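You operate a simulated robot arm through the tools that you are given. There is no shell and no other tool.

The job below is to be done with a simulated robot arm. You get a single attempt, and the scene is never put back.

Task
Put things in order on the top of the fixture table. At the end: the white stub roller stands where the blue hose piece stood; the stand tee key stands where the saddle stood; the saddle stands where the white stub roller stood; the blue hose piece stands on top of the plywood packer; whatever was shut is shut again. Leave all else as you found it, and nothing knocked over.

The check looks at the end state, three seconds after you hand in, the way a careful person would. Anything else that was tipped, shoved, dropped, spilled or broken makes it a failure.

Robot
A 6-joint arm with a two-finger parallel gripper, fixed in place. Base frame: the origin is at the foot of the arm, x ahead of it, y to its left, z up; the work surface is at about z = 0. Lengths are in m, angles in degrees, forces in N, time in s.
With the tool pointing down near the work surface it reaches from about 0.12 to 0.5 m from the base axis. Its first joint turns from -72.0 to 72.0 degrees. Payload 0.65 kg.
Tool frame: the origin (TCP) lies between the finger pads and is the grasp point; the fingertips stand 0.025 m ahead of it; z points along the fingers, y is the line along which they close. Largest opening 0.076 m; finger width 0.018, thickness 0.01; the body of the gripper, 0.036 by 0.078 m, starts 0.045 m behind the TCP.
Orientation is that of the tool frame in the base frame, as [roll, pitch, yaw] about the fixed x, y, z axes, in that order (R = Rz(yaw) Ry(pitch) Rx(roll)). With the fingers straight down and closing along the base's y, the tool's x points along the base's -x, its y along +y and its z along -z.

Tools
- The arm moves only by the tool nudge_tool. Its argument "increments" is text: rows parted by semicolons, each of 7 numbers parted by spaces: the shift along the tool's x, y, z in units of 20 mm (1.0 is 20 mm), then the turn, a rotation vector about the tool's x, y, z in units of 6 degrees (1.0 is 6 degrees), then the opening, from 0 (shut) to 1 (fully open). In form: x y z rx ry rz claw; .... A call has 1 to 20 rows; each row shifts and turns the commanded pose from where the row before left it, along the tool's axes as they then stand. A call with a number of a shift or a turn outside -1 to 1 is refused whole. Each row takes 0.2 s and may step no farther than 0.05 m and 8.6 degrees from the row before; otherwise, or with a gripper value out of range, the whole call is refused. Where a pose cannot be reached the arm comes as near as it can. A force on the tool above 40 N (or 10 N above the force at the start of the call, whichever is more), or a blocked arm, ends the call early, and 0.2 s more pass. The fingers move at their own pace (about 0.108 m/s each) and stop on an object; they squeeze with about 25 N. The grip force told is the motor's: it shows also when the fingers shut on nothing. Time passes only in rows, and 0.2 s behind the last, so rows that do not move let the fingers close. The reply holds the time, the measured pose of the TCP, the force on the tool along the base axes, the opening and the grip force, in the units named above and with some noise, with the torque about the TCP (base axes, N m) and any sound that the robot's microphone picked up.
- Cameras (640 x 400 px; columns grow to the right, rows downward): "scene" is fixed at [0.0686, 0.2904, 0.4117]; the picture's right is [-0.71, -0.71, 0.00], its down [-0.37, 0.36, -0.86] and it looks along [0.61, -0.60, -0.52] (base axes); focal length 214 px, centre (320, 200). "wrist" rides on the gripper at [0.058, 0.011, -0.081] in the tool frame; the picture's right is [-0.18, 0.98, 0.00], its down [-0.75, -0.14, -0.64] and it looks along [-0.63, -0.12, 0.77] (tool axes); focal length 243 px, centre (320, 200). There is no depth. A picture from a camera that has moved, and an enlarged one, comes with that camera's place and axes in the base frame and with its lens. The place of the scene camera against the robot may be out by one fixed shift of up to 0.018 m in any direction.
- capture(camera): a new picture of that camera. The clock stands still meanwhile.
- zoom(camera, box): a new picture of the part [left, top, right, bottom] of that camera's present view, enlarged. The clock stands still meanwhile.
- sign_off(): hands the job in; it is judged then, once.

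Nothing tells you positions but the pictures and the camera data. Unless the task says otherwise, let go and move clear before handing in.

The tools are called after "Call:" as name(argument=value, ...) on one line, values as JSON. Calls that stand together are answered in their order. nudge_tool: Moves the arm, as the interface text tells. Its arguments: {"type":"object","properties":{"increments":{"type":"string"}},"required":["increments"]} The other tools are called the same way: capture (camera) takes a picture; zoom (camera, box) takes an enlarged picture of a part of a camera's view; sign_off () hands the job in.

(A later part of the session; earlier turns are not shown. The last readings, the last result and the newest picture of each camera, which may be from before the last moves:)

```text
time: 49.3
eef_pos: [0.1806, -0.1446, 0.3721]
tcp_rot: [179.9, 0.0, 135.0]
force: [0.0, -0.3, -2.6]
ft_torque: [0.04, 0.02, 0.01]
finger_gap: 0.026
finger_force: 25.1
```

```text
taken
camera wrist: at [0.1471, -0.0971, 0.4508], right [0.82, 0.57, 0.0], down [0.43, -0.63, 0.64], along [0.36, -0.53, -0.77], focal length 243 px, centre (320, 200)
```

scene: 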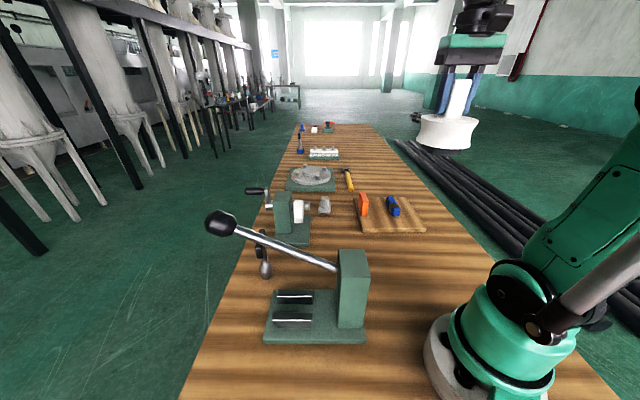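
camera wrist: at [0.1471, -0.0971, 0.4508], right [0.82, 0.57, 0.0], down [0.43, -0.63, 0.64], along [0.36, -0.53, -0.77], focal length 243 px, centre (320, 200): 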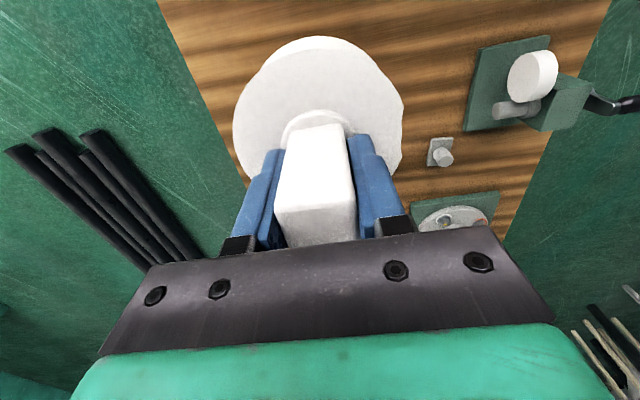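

It lifted cleanly and there was nothing beneath it. I'll swing it over high and turn the wrist as I go to the hose's old spot at (0.215, 0.243).

Call:
nudge_tool(increments="0.774 0.946 0 0 0 0 0;0.774 0.946 0 0 0 0 0;0.774 0.946 0 0 0 0 0;0.774 0.946 0 0 0 0 0;0.774 0.946 0 0 0 0 0;0.774 0.946 0 0 0 0 0;0.774 0.946 0 0 0 0 0;0.774 0.946 0 0 0 0 0")

Call:
nudge_tool(increments="0 0 0 0 0 -1 0;0 0 0 0 0 -1 0;0 0 0 0 0 -1 0;0 0 0 0 0 -1 0;0 0 0 0 0 -1 0;0 0 0 0 0 -1 0;0 0 0 0 0 -1 0;0 0 0 0 0 -1 0;0 0 0 0 0 -1 0;0 0 0 0 0 -1 0;0 0 0 0 0 -1 0;0 0 0 0 0 -1 0;0 0 0 0 0 -1 0;0 0 0 0 0 -1 0;0 0 0 0 0 -1 0")

Call:
nudge_tool(increments="-0.924 0.787 0 0 0 0 0;-0.924 0.787 0 0 0 0 0;-0.924 0.787 0 0 0 0 0;-0.924 0.787 0 0 0 0 0;-0.924 0.787 0 0 0 0 0;-0.924 0.787 0 0 0 0 0;-0.924 0.787 0 0 0 0 0;-0.924 0.787 0 0 0 0 0")

Call:
capture(camera="scene")

Call:
capture(camera="wrist")

```text
time: 51.1
eef_pos: [0.2017, 0.0493, 0.3717]
tcp_rot: [-179.9, 0.0, 134.9]
force: [-0.4, -0.3, -2.0]
ft_torque: [0.05, 0.01, 0.03]
finger_gap: 0.0258
finger_force: 25.1
```

```text
time: 54.3
eef_pos: [0.1994, 0.0504, 0.3718]
tcp_rot: [180.0, 0.0, -134.8]
force: [-0.5, 0.6, -2.2]
ft_torque: [0.02, -0.02, 0.0]
finger_gap: 0.0257
finger_force: 25.3
```

```text
time: 56.1
eef_pos: [0.2125, 0.2423, 0.3679]
tcp_rot: [-180.0, 0.0, -135.0]
force: [-0.2, -0.6, -1.6]
ft_torque: [-0.01, 0.01, 0.0]
finger_gap: 0.0257
finger_force: 25.3
out of reach, approached as far as the arm can: row 8
```

```text
taken
```

scene: 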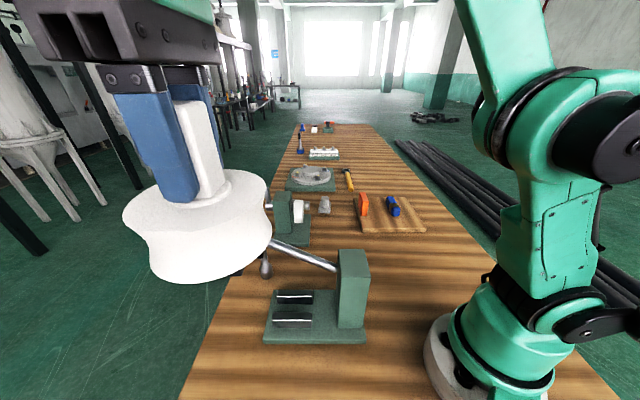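

```text
taken
camera wrist: at [0.1646, 0.209, 0.4466], right [-0.56, 0.83, 0.0], down [0.63, 0.43, 0.64], along [0.53, 0.36, -0.77], focal length 243 px, centre (320, 200)
```

wrist: 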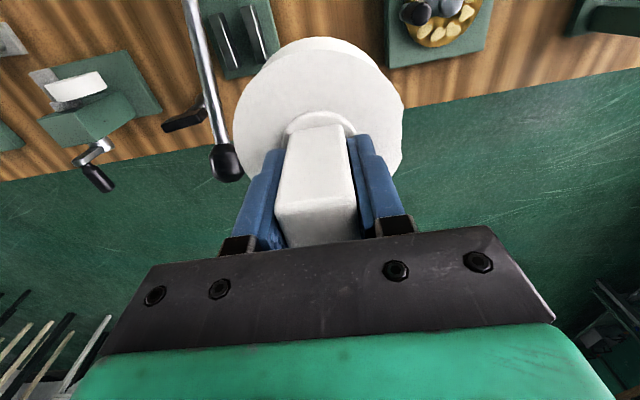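

I'm at the edge of reach at this height, so I'll descend now, straight down beside the lever, with about 5 cm of clearance.

Call:
nudge_tool(increments="0 0 0.8 0 0 0 0;0 0 0.8 0 0 0 0;0 0 0.8 0 0 0 0;0 0 0.8 0 0 0 0;0 0 0.8 0 0 0 0;0 0 0.8 0 0 0 0;0 0 0.8 0 0 0 0;0 0 0.8 0 0 0 0;0 0 0.8 0 0 0 0;0 0 0.8 0 0 0 0;0 0 0.8 0 0 0 0;0 0 0.8 0 0 0 0;0 0 0.8 0 0 0 0;0 0 0.8 0 0 0 0;0 0 0.8 0 0 0 0;0 0 0 0 0 0 0")

Call:
capture(camera="scene")

Call:
capture(camera="wrist")

```text
time: 59.5
eef_pos: [0.215, 0.2396, 0.1268]
tcp_rot: [-179.9, 0.0, -135.0]
force: [-0.3, 0.2, -2.1]
ft_torque: [0.02, 0.0, 0.01]
finger_gap: 0.0258
finger_force: 25.2
```

```text
taken
```

scene: 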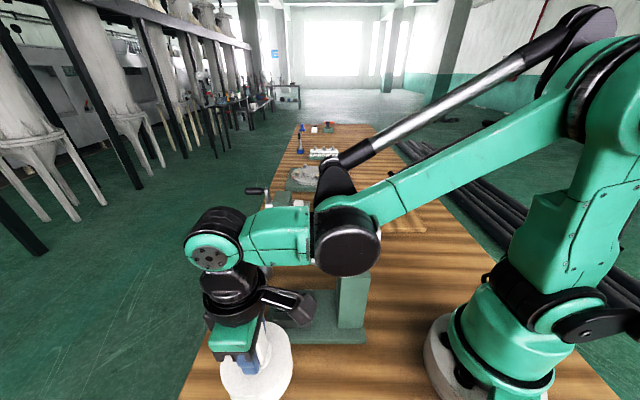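

```text
taken
camera wrist: at [0.1666, 0.2061, 0.2065], right [-0.57, 0.82, 0.0], down [0.63, 0.43, 0.64], along [0.53, 0.36, -0.77], focal length 243 px, centre (320, 200)
```

wrist: 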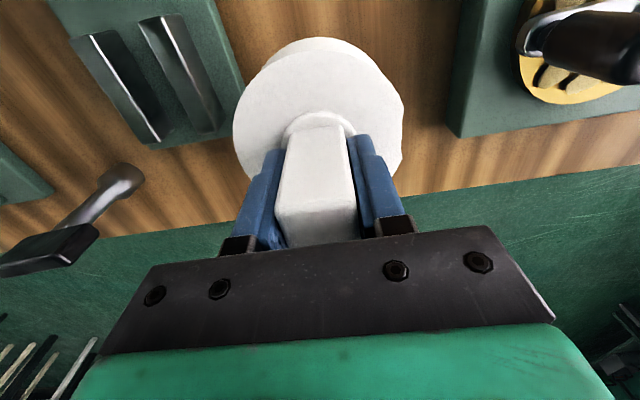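

Positioned within 4 mm of the target. I'll correct that and lower gently to the expected contact at z≈0.087.

Call:
nudge_tool(increments="-0.12 0.12 0.6 0 0 0 0;0 0 0.6 0 0 0 0;0 0 0.6 0 0 0 0;0 0 0 0 0 0 0")

```text
time: 60.5
eef_pos: [0.2153, 0.2436, 0.0934]
tcp_rot: [180.0, 0.0, -135.0]
force: [-0.3, -0.3, -1.9]
ft_torque: [0.03, -0.01, 0.03]
finger_gap: 0.0258
finger_force: 25.2
```

Call:
nudge_tool(increments="0 0 0.15 0 0 0 0;0 0 0.05 0 0 0 0;0 0 0 0 0 0 0")

```text
time: 61.3
eef_pos: [0.2142, 0.2437, 0.0878]
tcp_rot: [180.0, 0.0, -135.0]
force: [0.3, 0.3, -1.1]
ft_torque: [-0.01, 0.02, 0.02]
finger_gap: 0.0257
finger_force: 25.8
```

Call:
nudge_tool(increments="0 0 0.05 0 0 0 0;0 0 0 0 0 0 0")

```text
time: 61.9
eef_pos: [0.2156, 0.245, 0.0888]
tcp_rot: [179.9, 0.0, -134.9]
force: [-0.1, 0.2, -2.3]
ft_torque: [0.01, 0.0, -0.01]
finger_gap: 0.0258
finger_force: 25.4
```

Call:
nudge_tool(increments="0 0 0.06 0 0 0 0;0 0 0 0 0 0 0")

```text
time: 62.5
eef_pos: [0.2156, 0.2452, 0.0875]
tcp_rot: [-179.9, 0.0, -135.1]
force: [-2.6, -5.4, 20.5]
ft_torque: [-0.07, 0.04, 0.01]
finger_gap: 0.026
finger_force: 25.3
```

Contact with the table. I'll relax slightly, then open.

Call:
nudge_tool(increments="0 0 -0.04 0 0 0 0;0 0 0 0 0 0 0;0 0 0 0 0 0 0.5;0 0 0 0 0 0 0.8;0 0 0 0 0 0 1;0 0 0 0 0 0 1")

Call:
capture(camera="wrist")

```text
time: 63.9
eef_pos: [0.2145, 0.2453, 0.0864]
tcp_rot: [-180.0, 0.0, -134.9]
force: [-0.2, -0.3, -1.7]
ft_torque: [0.0, -0.02, -0.01]
finger_gap: 0.076
finger_force: 0.0
```

```text
taken
camera wrist: at [0.1664, 0.211, 0.166], right [-0.57, 0.82, 0.0], down [0.63, 0.43, 0.64], along [0.53, 0.36, -0.77], focal length 243 px, centre (320, 200)
```

wrist: 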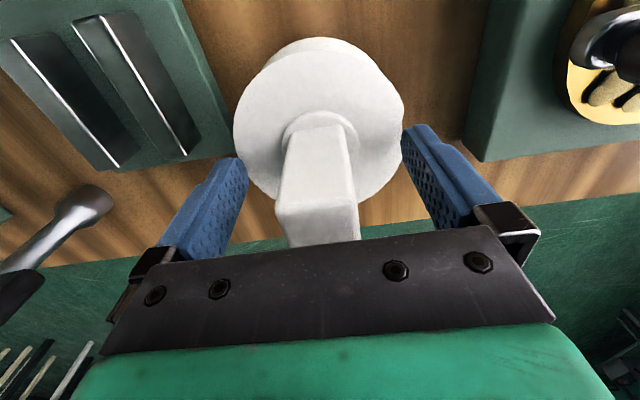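

The roller is released and standing. I'll rise clear and move to where I can see the tee key.

Call:
nudge_tool(increments="0 0 -0.5 0 0 0 1;0 0 -1 0 0 0 1;0 0 -1 0 0 0 1;0 0 -1 0 0 0 1;0 0 -1 0 0 0 1;0 0 -1 0 0 0 1;0 0 -1 0 0 0 1;0 0 -1 0 0 0 1;0 0 -1 0 0 0 1;0 0 -1 0 0 0 1;0 0 -1 0 0 0 1;0 0 -1 0 0 0 1;0 0 -1 0 0 0 1;0 0 -0.5 0 0 0 1")

Call:
nudge_tool(increments="0.625 -0.886 0 0 0 0 1;0.625 -0.886 0 0 0 0 1;0.625 -0.886 0 0 0 0 1;0.625 -0.886 0 0 0 0 1;0.625 -0.886 0 0 0 0 1;0.625 -0.886 0 0 0 0 1;0.625 -0.886 0 0 0 0 1;0.625 -0.886 0 0 0 0 1;0 0 0 0 0 0.934 1;0 0 0 0 0 0.934 1;0 0 0 0 0 0.934 1;0 0 0 0 0 0.934 1;0 0 0 0 0 0.934 1;0 0 0 0 0 0 1")

Call:
capture(camera="wrist")

Call:
capture(camera="scene")

```text
time: 66.9
eef_pos: [0.2145, 0.2453, 0.3475]
tcp_rot: [-180.0, 0.0, -135.0]
force: [-0.1, 0.7, 0.0]
ft_torque: [-0.01, -0.02, -0.02]
finger_gap: 0.0759
finger_force: 0.1
```

```text
time: 69.9
eef_pos: [0.2434, 0.0744, 0.3486]
tcp_rot: [-179.9, 0.1, -163.1]
force: [0.1, -0.7, 0.7]
ft_torque: [0.0, -0.02, 0.01]
finger_gap: 0.0762
finger_force: 0.1
```

```text
taken
camera wrist: at [0.1857, 0.0674, 0.4254], right [-0.11, 0.99, 0.0], down [0.76, 0.08, 0.64], along [0.64, 0.07, -0.77], focal length 243 px, centre (320, 200)
```

wrist: 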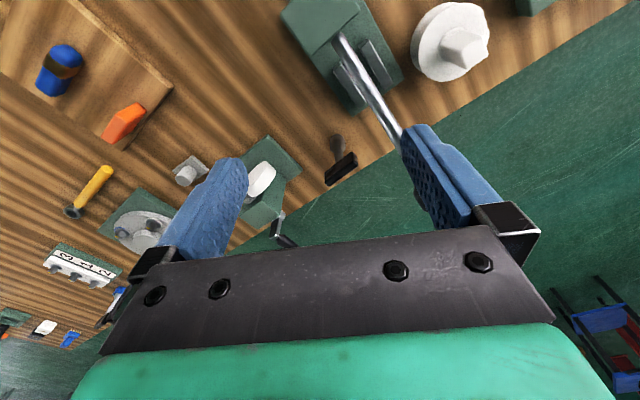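

```text
taken
```

scene: 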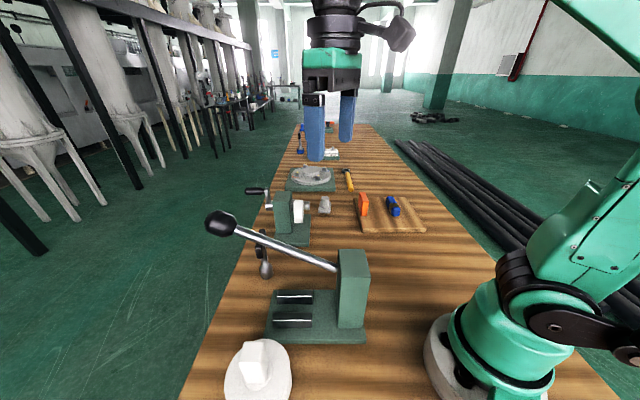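

The roller stands at the hose's old spot, and the lever hasn't moved. I'll zoom on the key and the saddle from here.

Call:
zoom(camera="wrist", box=[290, 110, 400, 210])

Call:
zoom(camera="scene", box=[230, 180, 340, 290])

Call:
zoom(camera="scene", box=[200, 320, 320, 400])

```text
4.00 times, centred on (345, 160) of wrist
camera zoom: at [0.1857, 0.0674, 0.4254], right [-0.11, 0.99, 0.0], down [0.76, 0.08, 0.64], along [0.64, 0.07, -0.77], focal length 970 px, centre (220, 360)
```

zoom: 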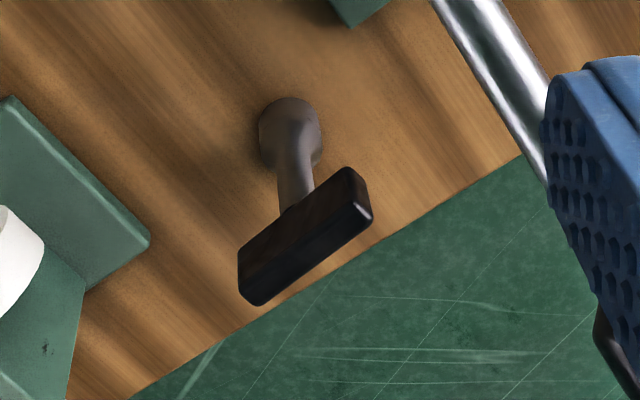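

```text
3.64 times, centred on (285, 235) of scene
camera zoom: at [0.0686, 0.2904, 0.4117], right [-0.71, -0.71, 0.0], down [-0.37, 0.36, -0.86], along [0.61, -0.6, -0.52], focal length 780 px, centre (447, 73)
```

zoom: 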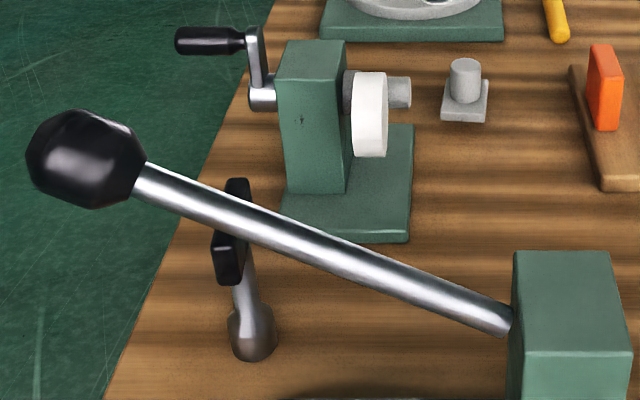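

```text
5.00 times, centred on (260, 360) of scene
camera zoom: at [0.0686, 0.2904, 0.4117], right [-0.71, -0.71, 0.0], down [-0.37, 0.36, -0.86], along [0.61, -0.6, -0.52], focal length 1072 px, centre (620, -600)
```

zoom: 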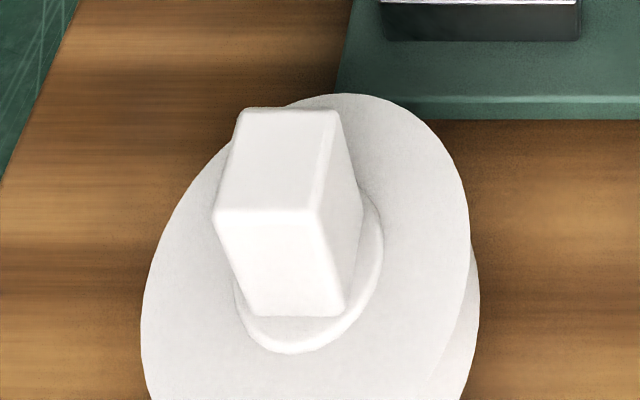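

The key's axis is near (0.384, 0.121). Its crossbar runs roughly along the table's long axis, about 60 mm long, with its top at z≈0.108. Next is the saddle near (0.485, -0.161), so I'm moving to look down on it.

Call:
nudge_tool(increments="0 0 0 0 0 0.972 1;0 0 0 0 0 0.972 1;0 0 0 0 0 0.972 1;0 0 0 0 0 0.972 1;0 0 0 0 0 0.972 1;0 0 0 0 0 0.972 1;-0.969 -0.675 0 0 0 0 1;-0.969 -0.675 0 0 0 0 1;-0.969 -0.675 0 0 0 0 1;-0.969 -0.675 0 0 0 0 1;-0.969 -0.675 0 0 0 0 1;-0.969 -0.675 0.9 0 0 0 1;-0.969 -0.675 0.9 0 0 0 1;-0.969 -0.675 0.9 0 0 0 1;-0.969 -0.675 0.9 0 0 0 1;-0.969 -0.675 0.9 0 0 0 1;-0.969 -0.675 0.9 0 0 0 1;0 0 1 0 0 0 1;0 0 1 0 0 0 1;0 0 0 0 0 0 1")

Call:
capture(camera="wrist")

Call:
zoom(camera="wrist", box=[250, 100, 400, 220])

```text
time: 74.1
eef_pos: [0.4011, -0.1328, 0.1994]
tcp_rot: [180.0, 0.0, 162.1]
force: [0.1, 0.8, -0.6]
ft_torque: [0.02, -0.02, -0.05]
finger_gap: 0.0759
finger_force: 0.0
```

```text
taken
camera wrist: at [0.3495, -0.1053, 0.2781], right [0.48, 0.88, 0.0], down [0.67, -0.37, 0.64], along [0.56, -0.31, -0.77], focal length 243 px, centre (320, 200)
```

wrist: 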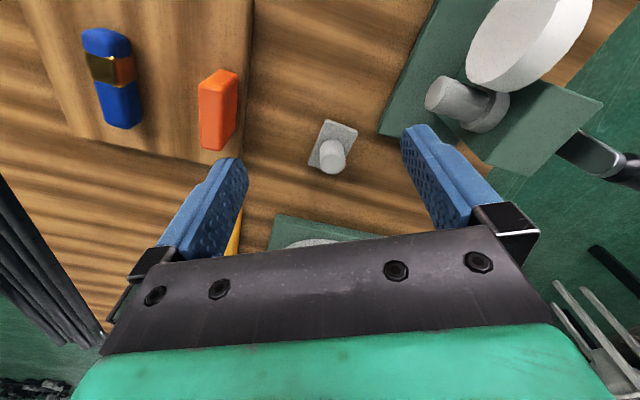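

```text
3.33 times, centred on (325, 160) of wrist
camera zoom: at [0.3495, -0.1053, 0.2781], right [0.48, 0.88, 0.0], down [0.67, -0.37, 0.64], along [0.56, -0.31, -0.77], focal length 809 px, centre (303, 333)
```

zoom: 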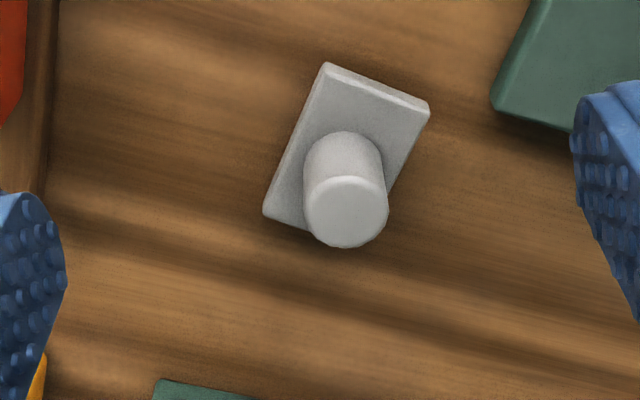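

The saddle's post is at about (0.480, -0.160), 26 mm across with its top at z≈0.047. I'll go above it and see whether I can reach it with the tool vertical.

Call:
nudge_tool(increments="-0.83 0 0.9 0 0 0 1;-0.83 0 0.9 0 0 0 1;-0.83 0 0.9 0 0 0 1;-0.83 0 0.9 0 0 0 1;-0.83 0 0.9 0 0 0 1;0 0 0 0 0 0 1")

Call:
capture(camera="wrist")

Call:
zoom(camera="scene", box=[250, 130, 410, 240])

```text
time: 75.5
eef_pos: [0.4665, -0.153, 0.1086]
tcp_rot: [180.0, 0.0, 162.1]
force: [0.2, -1.0, 0.0]
ft_torque: [0.0, -0.03, 0.03]
finger_gap: 0.0758
finger_force: 0.2
out of reach, approached as far as the arm can: row 5
```

```text
taken
camera wrist: at [0.415, -0.1255, 0.1872], right [0.48, 0.88, 0.0], down [0.67, -0.37, 0.64], along [0.56, -0.31, -0.77], focal length 243 px, centre (320, 200)
```

wrist: 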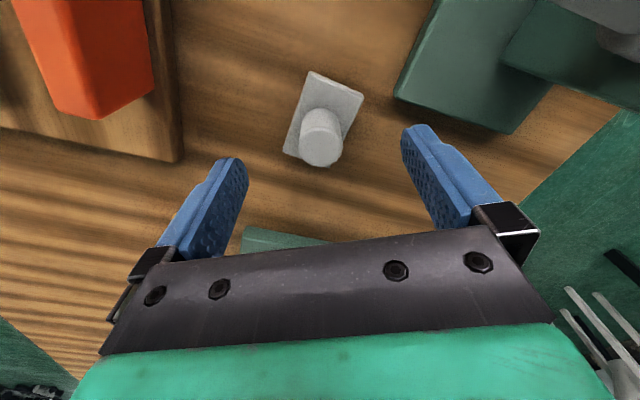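

```text
3.64 times, centred on (330, 185) of scene
camera zoom: at [0.0686, 0.2904, 0.4117], right [-0.71, -0.71, 0.0], down [-0.37, 0.36, -0.86], along [0.61, -0.6, -0.52], focal length 780 px, centre (284, 254)
```

zoom: 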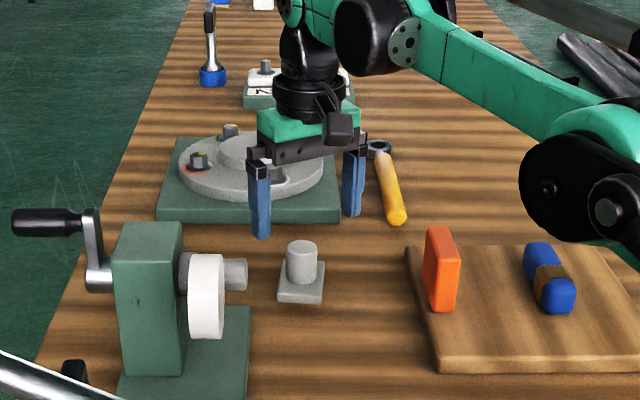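

At this height a vertical tool reaches only a 0.49 m radius. I'll tilt the tool outward 12° about its closing axis to get the rest.

Call:
nudge_tool(increments="0 0 0 0 -1 0 1;0 0 0 0 -1 0 1;0 0 0 0 0 0 1")

Call:
capture(camera="wrist")

```text
time: 76.3
eef_pos: [0.4661, -0.1548, 0.1079]
tcp_rot: [-180.0, 12.0, 162.1]
force: [0.1, 0.8, 0.9]
ft_torque: [-0.01, -0.03, 0.02]
finger_gap: 0.0758
finger_force: 0.0
```

```text
taken
camera wrist: at [0.3999, -0.1213, 0.1724], right [0.47, 0.88, 0.04], down [0.53, -0.32, 0.79], along [0.7, -0.35, -0.62], focal length 243 px, centre (320, 200)
```

wrist: 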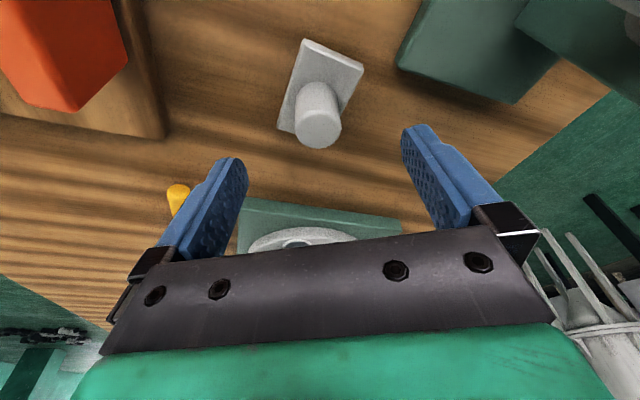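

Approaching along the tilted tool axis leads straight onto the saddle's post. I'll advance about 64 mm.

Call:
nudge_tool(increments="-0.05 -0.05 0.8 0 0 0 1;0 0 0.8 0 0 0 1;0 0 0.8 0 0 0 1;0 0 0 0 0 0 1")

Call:
capture(camera="wrist")

Call:
zoom(camera="scene", box=[270, 150, 390, 240])

```text
time: 77.3
eef_pos: [0.4762, -0.1572, 0.0581]
tcp_rot: [180.0, 12.0, 162.1]
force: [-0.1, 1.0, -1.0]
ft_torque: [0.03, 0.0, -0.01]
finger_gap: 0.0762
finger_force: 0.1
```

```text
taken
camera wrist: at [0.4103, -0.1245, 0.1235], right [0.47, 0.88, 0.04], down [0.53, -0.32, 0.79], along [0.7, -0.35, -0.62], focal length 243 px, centre (320, 200)
```

wrist: 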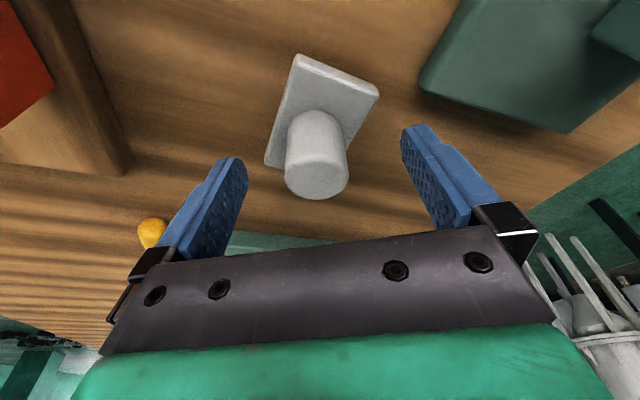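

```text
4.44 times, centred on (330, 195) of scene
camera zoom: at [0.0686, 0.2904, 0.4117], right [-0.71, -0.71, 0.0], down [-0.37, 0.36, -0.86], along [0.61, -0.6, -0.52], focal length 953 px, centre (276, 222)
```

zoom: 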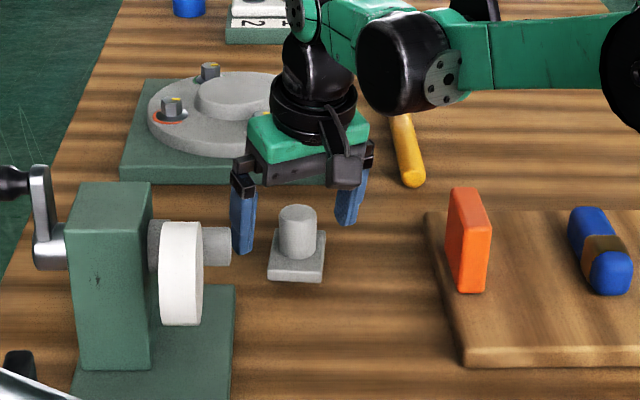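

The post is centred between the fingers. Advancing the last 14 mm, then closing.

Call:
nudge_tool(increments="0 -0.05 0.4 0 0 0 1;0 0 0.32 0 0 0 1;0 0 0 0 0 0 1")

Call:
capture(camera="wrist")

```text
time: 78.1
eef_pos: [0.478, -0.1605, 0.0455]
tcp_rot: [179.9, 12.0, 162.1]
force: [0.3, -0.5, -0.1]
ft_torque: [-0.02, -0.01, 0.0]
finger_gap: 0.076
finger_force: 0.0
```

```text
taken
camera wrist: at [0.4126, -0.1271, 0.11], right [0.47, 0.88, 0.04], down [0.53, -0.32, 0.79], along [0.7, -0.35, -0.62], focal length 243 px, centre (320, 200)
```

wrist: 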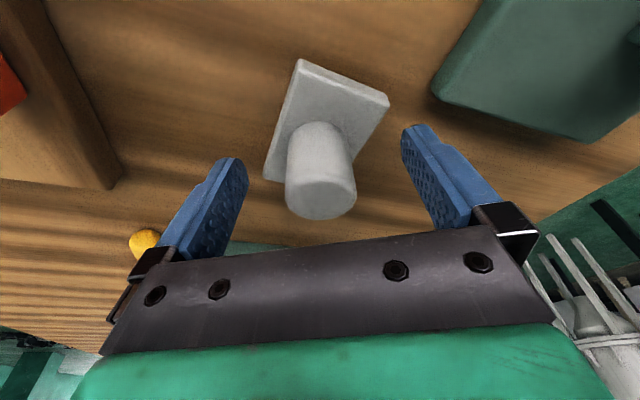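

Call:
nudge_tool(increments="0 0 0 0 0 0 0.6;0 0 0 0 0 0 0.3;0 0 0 0 0 0 0;0 0 0 0 0 0 0;0 0 0 0 0 0 0")

Call:
capture(camera="wrist")

```text
time: 79.3
eef_pos: [0.4788, -0.1611, 0.0463]
tcp_rot: [-180.0, 11.9, 162.2]
force: [-0.1, 0.6, -0.8]
ft_torque: [-0.01, -0.02, -0.03]
finger_gap: 0.0388
finger_force: 25.1
```

```text
taken
camera wrist: at [0.4126, -0.127, 0.1101], right [0.47, 0.88, 0.04], down [0.53, -0.32, 0.79], along [0.7, -0.35, -0.62], focal length 243 px, centre (320, 200)
```

wrist: 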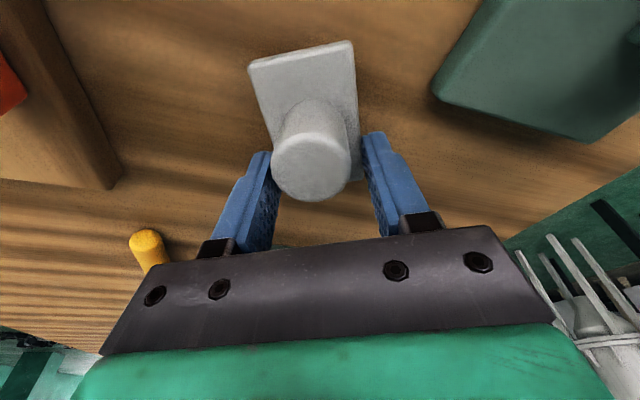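

The fingertips caught the saddle's wide base plate, 39 mm across, and squared it to the gripper. It's still standing. A deeper grip on the flat plate sides will be more secure, so I'll open slightly, lower 9 mm and re-grip.

Call:
nudge_tool(increments="0 0 0 0 0 0 0.75;0 0 0 0 0 0 0.75;0.094 0 0.44 0 0 0 0.75;0 0 0 0 0 0 0.75")

Call:
capture(camera="wrist")

```text
time: 80.3
eef_pos: [0.4777, -0.1609, 0.0369]
tcp_rot: [-180.0, 12.0, 162.1]
force: [0.3, 0.8, 0.1]
ft_torque: [-0.02, 0.0, 0.0]
finger_gap: 0.0571
finger_force: 0.0
```

```text
taken
camera wrist: at [0.4127, -0.1281, 0.1017], right [0.47, 0.88, 0.04], down [0.53, -0.32, 0.79], along [0.7, -0.35, -0.62], focal length 243 px, centre (320, 200)
```

wrist: 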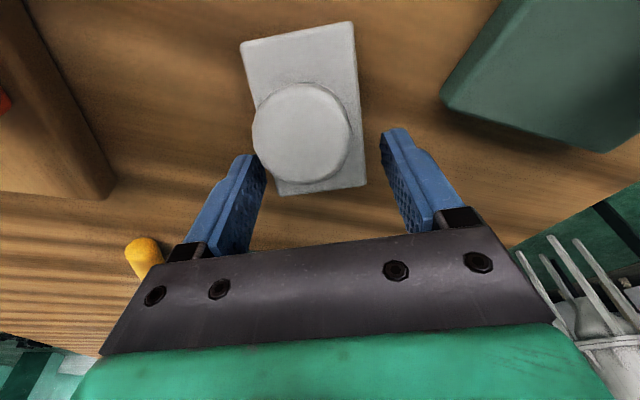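

The saddle's attitude looks different now. I'll check from the scene camera before moving anything.

Call:
zoom(camera="scene", box=[290, 170, 370, 230])

Call:
zoom(camera="wrist", box=[200, 0, 440, 220])

```text
6.67 times, centred on (330, 200) of scene
camera zoom: at [0.0686, 0.2904, 0.4117], right [-0.71, -0.71, 0.0], down [-0.37, 0.36, -0.86], along [0.61, -0.6, -0.52], focal length 1430 px, centre (253, 200)
```

zoom: 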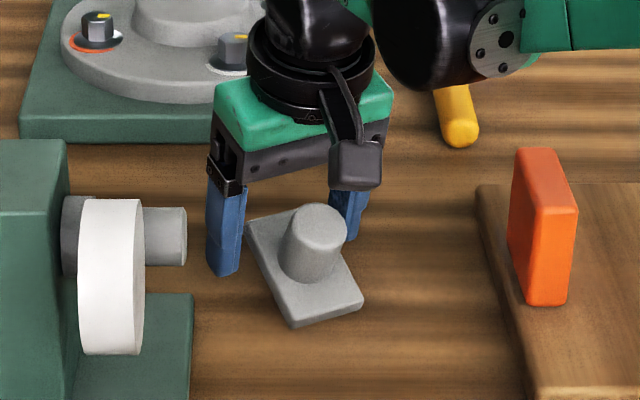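

```text
1.82 times, centred on (320, 110) of wrist
camera zoom: at [0.4127, -0.1281, 0.1017], right [0.47, 0.88, 0.04], down [0.53, -0.32, 0.79], along [0.7, -0.35, -0.62], focal length 441 px, centre (320, 364)
```

zoom: 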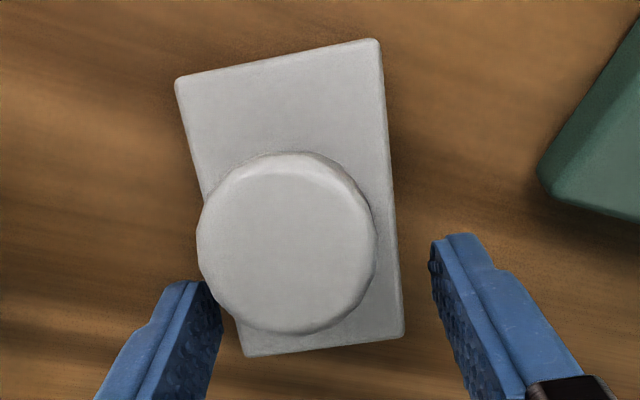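

The saddle is leaning, with its far edge off the table. I'll let time pass without moving, then look again.

Call:
nudge_tool(increments="0 0 0 0 0 0 0.75;0 0 0 0 0 0 0.75")

Call:
zoom(camera="wrist", box=[200, 0, 440, 220])

Call:
zoom(camera="scene", box=[300, 180, 360, 225])

```text
time: 80.9
eef_pos: [0.4785, -0.1611, 0.037]
tcp_rot: [-179.9, 12.1, 162.1]
force: [-0.4, -0.4, -0.4]
ft_torque: [0.0, 0.0, 0.01]
finger_gap: 0.0569
finger_force: 0.1
```

```text
1.82 times, centred on (320, 110) of wrist
camera zoom: at [0.4127, -0.1281, 0.1019], right [0.47, 0.88, 0.04], down [0.53, -0.32, 0.79], along [0.7, -0.35, -0.62], focal length 441 px, centre (320, 364)
```

zoom: 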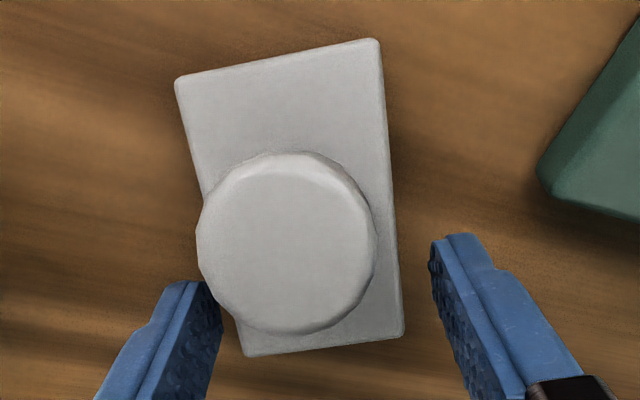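

```text
8.89 times, centred on (330, 202) of scene
camera zoom: at [0.0686, 0.2904, 0.4117], right [-0.71, -0.71, 0.0], down [-0.37, 0.36, -0.86], along [0.61, -0.6, -0.52], focal length 1906 px, centre (231, 178)
```

zoom: 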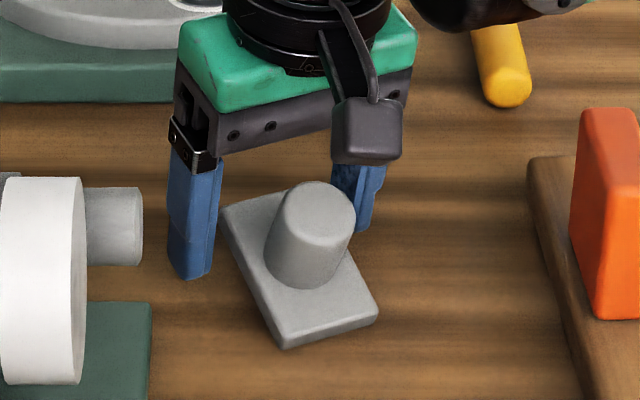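

The saddle is propped against the left finger. Opening the fingers fully should move that finger away and let it settle flat.

Call:
nudge_tool(increments="0 0 0 0 0 0 0.8;0 0 0 0 0 0 0.85;0 0 0 0 0 0 0.9;0 0 0 0 0 0 0.95;0 0 0 0 0 0 1;0 0 0 0 0 0 1")

Call:
zoom(camera="wrist", box=[200, 0, 440, 220])

Call:
zoom(camera="scene", box=[300, 180, 360, 225])

```text
time: 82.3
eef_pos: [0.4784, -0.1602, 0.0365]
tcp_rot: [-180.0, 12.0, 162.2]
force: [0.0, 0.1, 0.7]
ft_torque: [-0.03, 0.03, 0.0]
finger_gap: 0.0759
finger_force: 0.0
```

```text
1.82 times, centred on (320, 110) of wrist
camera zoom: at [0.4127, -0.1281, 0.1019], right [0.47, 0.88, 0.04], down [0.53, -0.32, 0.79], along [0.7, -0.35, -0.62], focal length 441 px, centre (320, 364)
```

zoom: 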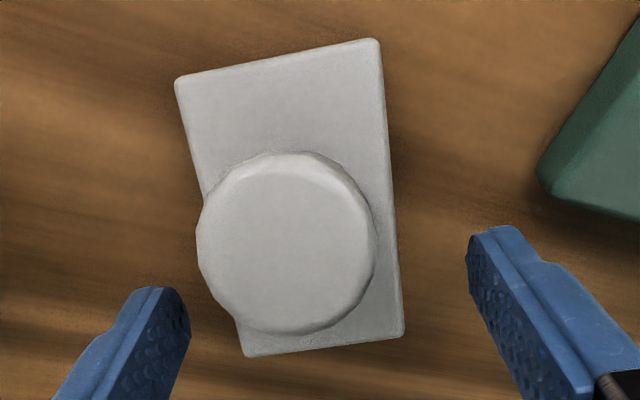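

```text
8.89 times, centred on (330, 202) of scene
camera zoom: at [0.0686, 0.2904, 0.4117], right [-0.71, -0.71, 0.0], down [-0.37, 0.36, -0.86], along [0.61, -0.6, -0.52], focal length 1906 px, centre (231, 178)
```

zoom: 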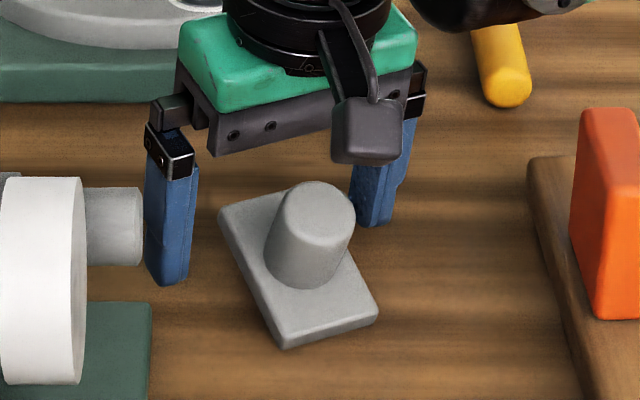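

The tilt didn't change with the fingers clear, so something under the saddle must be propping it up. I'll back away along the tool axis and look properly.

Call:
nudge_tool(increments="0 0 -0.6 0 0 0 1;0 0 -0.8 0 0 0 1;0 0 -0.8 0 0 0 1;0 0 -0.8 0 0 0 1;0 0 -0.8 0 0 0 1;0 0 -0.8 0 0 0 1;0 0 0 0 0 0 1")

Call:
zoom(camera="wrist", box=[220, 0, 440, 180])

Call:
zoom(camera="scene", box=[300, 180, 360, 225])

```text
time: 83.9
eef_pos: [0.4621, -0.1558, 0.1279]
tcp_rot: [180.0, 12.0, 162.2]
force: [0.1, 0.3, 0.2]
ft_torque: [-0.02, -0.01, 0.01]
finger_gap: 0.0759
finger_force: 0.0
```

```text
2.22 times, centred on (330, 90) of wrist
camera zoom: at [0.395, -0.1227, 0.192], right [0.47, 0.88, 0.04], down [0.53, -0.32, 0.79], along [0.7, -0.35, -0.62], focal length 539 px, centre (298, 444)
```

zoom: 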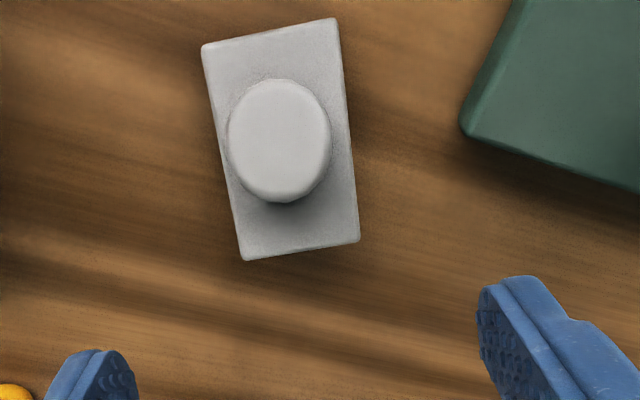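

```text
8.89 times, centred on (330, 202) of scene
camera zoom: at [0.0686, 0.2904, 0.4117], right [-0.71, -0.71, 0.0], down [-0.37, 0.36, -0.86], along [0.61, -0.6, -0.52], focal length 1906 px, centre (231, 178)
```

zoom: 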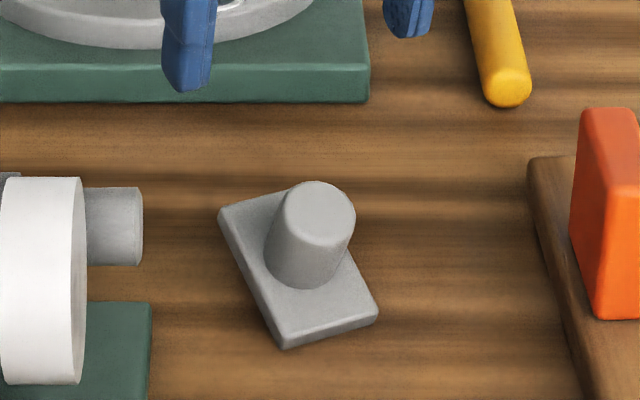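

I'll zoom in more closely on the saddle from both cameras.

Call:
zoom(camera="scene", box=[318, 190, 350, 214])

Call:
zoom(camera="wrist", box=[270, 0, 370, 70])

```text
16.00 times, centred on (334, 202) of scene
camera zoom: at [0.0686, 0.2904, 0.4117], right [-0.71, -0.71, 0.0], down [-0.37, 0.36, -0.86], along [0.61, -0.6, -0.52], focal length 3432 px, centre (96, 168)
```

zoom: 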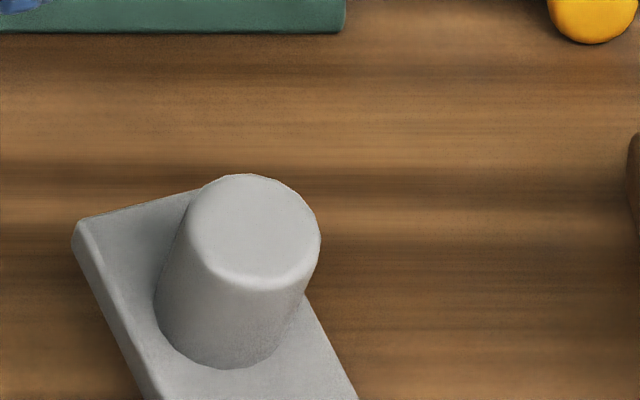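

```text
5.71 times, centred on (320, 35) of wrist
camera zoom: at [0.395, -0.1227, 0.192], right [0.47, 0.88, 0.04], down [0.53, -0.32, 0.79], along [0.7, -0.35, -0.62], focal length 1386 px, centre (320, 1143)
```

zoom: 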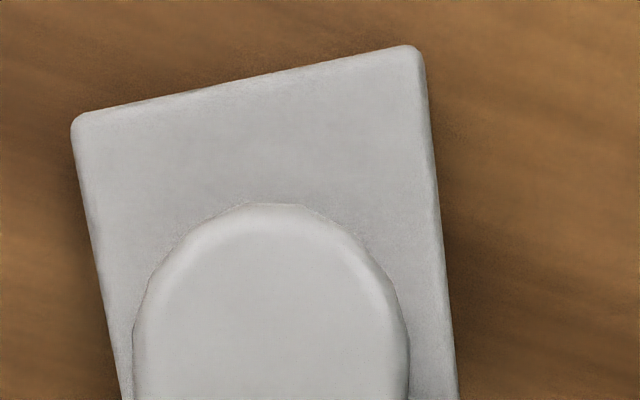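

The saddle turns out to have a narrow foot under its plate. It has tipped about 27° toward the robot and is resting on the plate's near edge. The cylinder's top is at about (0.448, -0.150, 0.045). I'll tilt the tool to match, regrip the cylinder coaxially above the plate, lift, and then right it in the air.

Call:
nudge_tool(increments="0 0 0 0 -1 0 1;0 0 0 0 -1 0 1;0 0 0 0 -0.5 0 1;0.82 0.02 0.25 0 0 0 1;0.82 0.02 0.25 0 0 0 1;0.82 0.02 0.25 0 0 0 1;0 0 0 0 0 0 1")

Call:
capture(camera="wrist")

Call:
zoom(camera="scene", box=[280, 160, 380, 235])

```text
time: 85.5
eef_pos: [0.4255, -0.1413, 0.0898]
tcp_rot: [-180.0, 27.0, 162.2]
force: [-0.1, 0.5, -0.4]
ft_torque: [0.0, 0.0, 0.01]
finger_gap: 0.0759
finger_force: 0.0
```

```text
taken
camera wrist: at [0.3448, -0.1045, 0.1344], right [0.46, 0.88, 0.08], down [0.32, -0.25, 0.91], along [0.83, -0.39, -0.4], focal length 243 px, centre (320, 200)
```

wrist: 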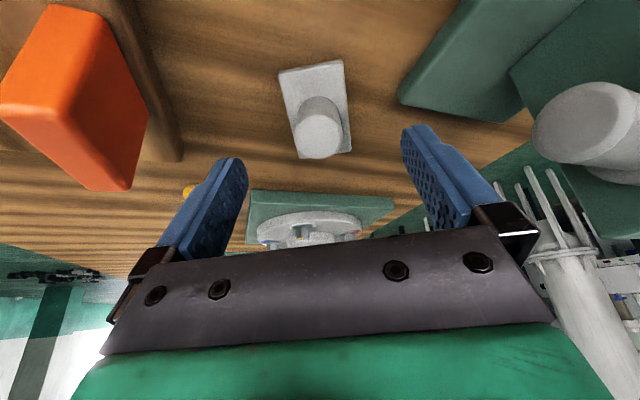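

```text
5.33 times, centred on (330, 198) of scene
camera zoom: at [0.0686, 0.2904, 0.4117], right [-0.71, -0.71, 0.0], down [-0.37, 0.36, -0.86], along [0.61, -0.6, -0.52], focal length 1144 px, centre (267, 213)
```

zoom: 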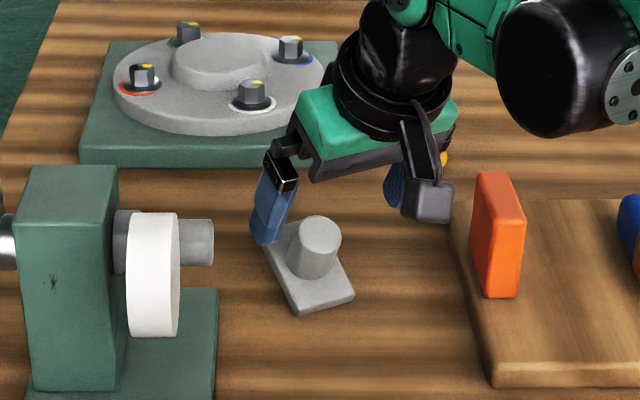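

The tool axis now lines up with the tilted cylinder. I'll advance 49 mm onto it, keeping the tips above the plate.

Call:
nudge_tool(increments="-0.14 -0.03 0.6 0 0 0 1;0 0 0.7 0 0 0 1;0 0 0.7 0 0 0 1;0 0 0.4 0 0 0 1;0 0 0 0 0 0 1")

Call:
capture(camera="wrist")

Call:
zoom(camera="scene", box=[300, 175, 360, 220])

```text
time: 86.7
eef_pos: [0.449, -0.1506, 0.0491]
tcp_rot: [180.0, 26.9, 162.1]
force: [-0.2, -0.6, 0.8]
ft_torque: [-0.04, 0.01, 0.02]
finger_gap: 0.0759
finger_force: 0.0
```

```text
taken
camera wrist: at [0.3684, -0.1126, 0.0927], right [0.46, 0.88, 0.08], down [0.32, -0.25, 0.91], along [0.83, -0.39, -0.4], focal length 243 px, centre (320, 200)
```

wrist: 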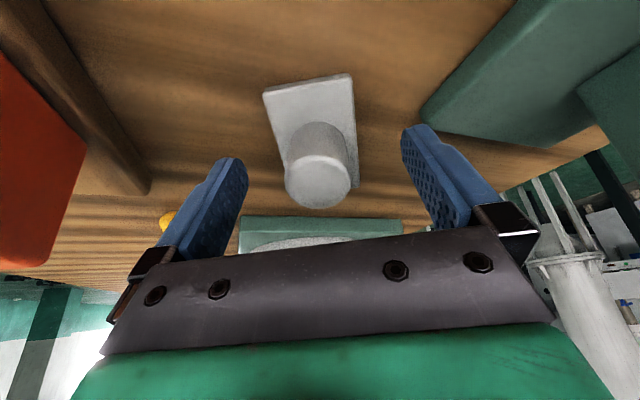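

```text
8.89 times, centred on (330, 198) of scene
camera zoom: at [0.0686, 0.2904, 0.4117], right [-0.71, -0.71, 0.0], down [-0.37, 0.36, -0.86], along [0.61, -0.6, -0.52], focal length 1906 px, centre (231, 222)
```

zoom: 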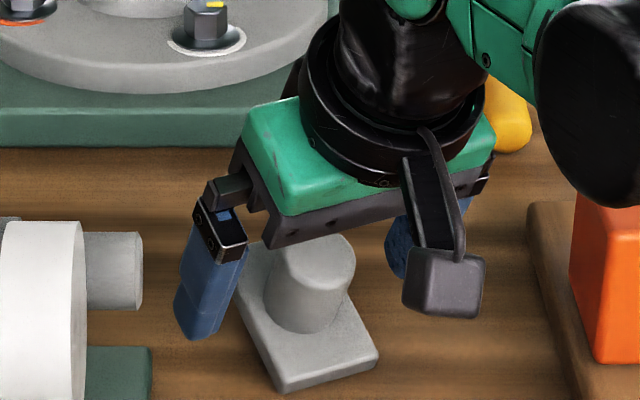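

Coaxial, with the tips a few millimetres above the plate. I'll advance 4 mm more and close on the cylinder.

Call:
nudge_tool(increments="0 0 0.2 0 0 0 1;0 0 0 0 0 0 0.7;0 0 0 0 0 0 0.5;0 0 0 0 0 0 0.3;0 0 0 0 0 0 0;0 0 0 0 0 0 0;0 0 0 0 0 0 0")

Call:
capture(camera="wrist")

Call:
zoom(camera="scene", box=[300, 175, 360, 220])

```text
time: 88.3
eef_pos: [0.451, -0.1516, 0.0457]
tcp_rot: [-179.9, 27.1, 162.2]
force: [-1.0, -0.6, -0.5]
ft_torque: [0.01, -0.02, -0.01]
finger_gap: 0.0265
finger_force: 24.5
```

```text
taken
camera wrist: at [0.3705, -0.1135, 0.089], right [0.46, 0.88, 0.08], down [0.32, -0.25, 0.91], along [0.83, -0.39, -0.4], focal length 243 px, centre (320, 200)
```

wrist: 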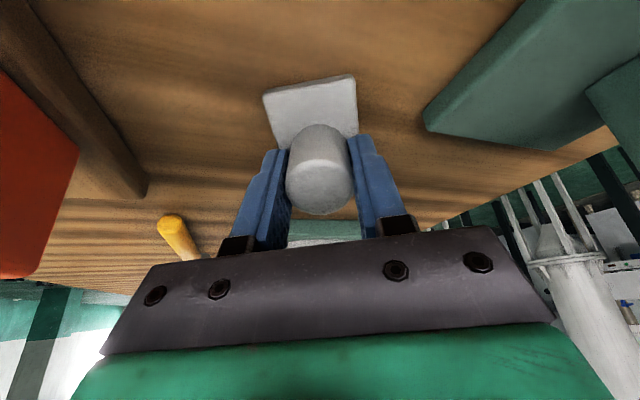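

```text
8.89 times, centred on (330, 198) of scene
camera zoom: at [0.0686, 0.2904, 0.4117], right [-0.71, -0.71, 0.0], down [-0.37, 0.36, -0.86], along [0.61, -0.6, -0.52], focal length 1906 px, centre (231, 222)
```

zoom: 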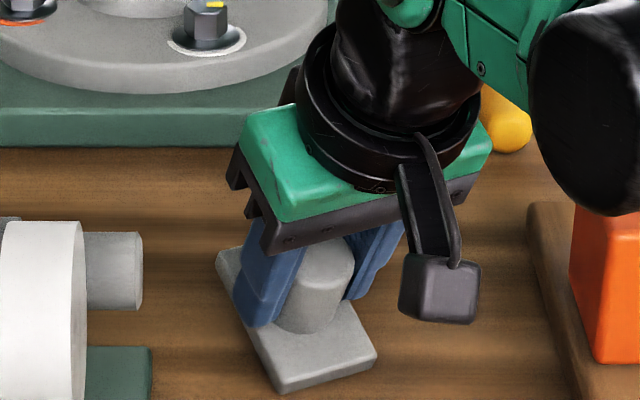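

The cylinder is gripped at 26.5 mm. Lifting straight up.

Call:
nudge_tool(increments="-0.227 0 -0.446 0 0 0 0;-0.454 0 -0.891 0 0 0 0;-0.454 0 -0.891 0 0 0 0;-0.454 0 -0.891 0 0 0 0;-0.454 0 -0.891 0 0 0 0;-0.454 0 -0.891 0 0 0 0;0 0 0 0 0 0 0")

Call:
capture(camera="wrist")

Call:
zoom(camera="scene", box=[280, 130, 380, 230])

```text
time: 89.9
eef_pos: [0.45, -0.1507, 0.157]
tcp_rot: [179.9, 26.9, 162.1]
force: [0.1, 0.1, -0.9]
ft_torque: [0.01, -0.03, -0.01]
finger_gap: 0.0264
finger_force: 24.5
```

```text
taken
camera wrist: at [0.3699, -0.1134, 0.1998], right [0.46, 0.88, 0.08], down [0.32, -0.25, 0.91], along [0.83, -0.39, -0.4], focal length 243 px, centre (320, 200)
```

wrist: 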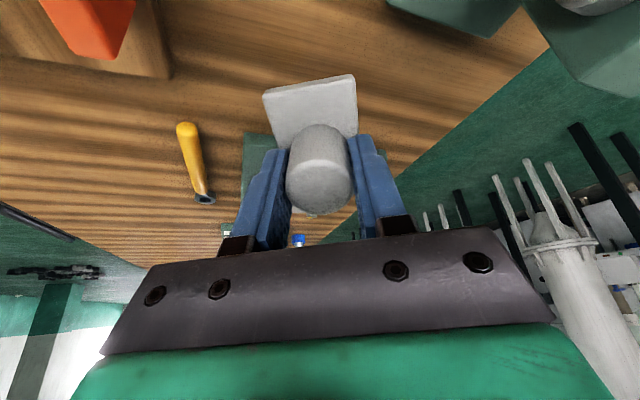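

```text
4.00 times, centred on (330, 180) of scene
camera zoom: at [0.0686, 0.2904, 0.4117], right [-0.71, -0.71, 0.0], down [-0.37, 0.36, -0.86], along [0.61, -0.6, -0.52], focal length 858 px, centre (280, 280)
```

zoom: 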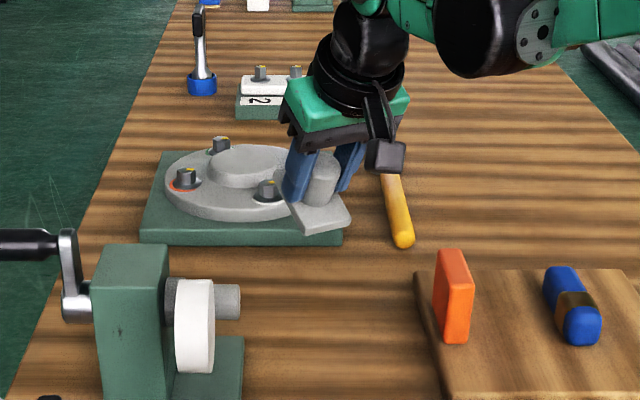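

It lifted cleanly with nothing left behind. I'll turn the tool back to vertical, which rights the saddle, and check it.

Call:
nudge_tool(increments="0 0 -0.3 0 0 0 0;0 0 -0.3 0 1 0 0;0 0 0 0 1 0 0;0 0 0 0 1 0 0;0 0 0 0 1 0 0;0 0 0 0 0.5 0 0;0 0 0 0 0 0 0")

Call:
capture(camera="wrist")

Call:
zoom(camera="scene", box=[290, 130, 370, 210])

```text
time: 91.5
eef_pos: [0.4457, -0.1499, 0.1655]
tcp_rot: [179.9, -0.1, 162.0]
force: [0.9, -0.6, 0.3]
ft_torque: [0.02, 0.0, 0.01]
finger_gap: 0.0265
finger_force: 24.8
```

```text
taken
camera wrist: at [0.3938, -0.1212, 0.2453], right [0.48, 0.88, 0.0], down [0.67, -0.37, 0.64], along [0.56, -0.31, -0.77], focal length 243 px, centre (320, 200)
```

wrist: 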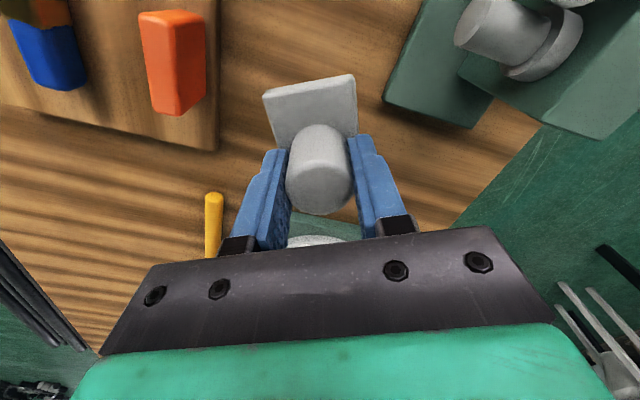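

```text
5.00 times, centred on (330, 170) of scene
camera zoom: at [0.0687, 0.2904, 0.4117], right [-0.71, -0.71, 0.0], down [-0.37, 0.36, -0.86], along [0.61, -0.6, -0.52], focal length 1072 px, centre (270, 350)
```

zoom: 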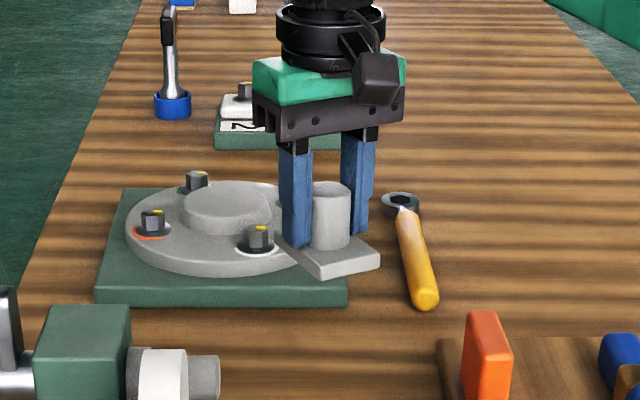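

The plate is level now. I'll bring it inward and raise it to the scene camera's height, to see the saddle's underside from the side.

Call:
nudge_tool(increments="0.845 -0.132 -0.975 0 0 0 0;0.845 -0.132 -0.975 0 0 0 0;0.845 -0.132 -0.975 0 0 0 0;0.845 -0.132 -0.975 0 0 0 0;0.845 -0.132 -0.975 0 0 0 0;0.845 -0.132 -0.975 0 0 0 0;0.845 -0.132 -0.975 0 0 0 0;0.845 -0.132 -0.975 0 0 0 0;0.845 -0.132 -0.975 0 0 0 0;0.845 -0.132 -0.975 0 0 0 0;0.845 -0.132 -0.975 0 0 0 0;0 0 0 0 0 0 0")

Call:
capture(camera="scene")

```text
time: 94.1
eef_pos: [0.2603, -0.1201, 0.3809]
tcp_rot: [-180.0, 0.0, 162.0]
force: [-0.5, -0.7, -0.9]
ft_torque: [0.0, -0.01, 0.0]
finger_gap: 0.0263
finger_force: 24.6
```

```text
taken
```

scene: 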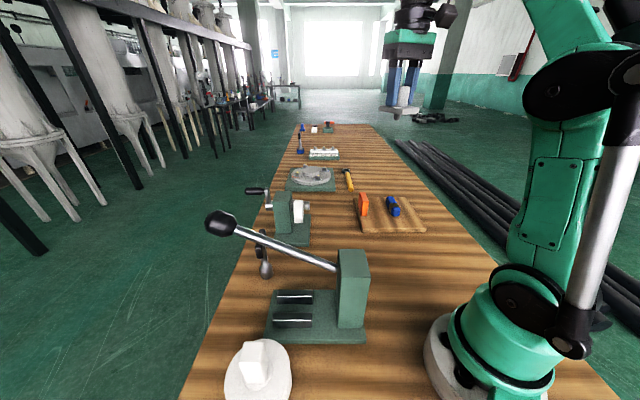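

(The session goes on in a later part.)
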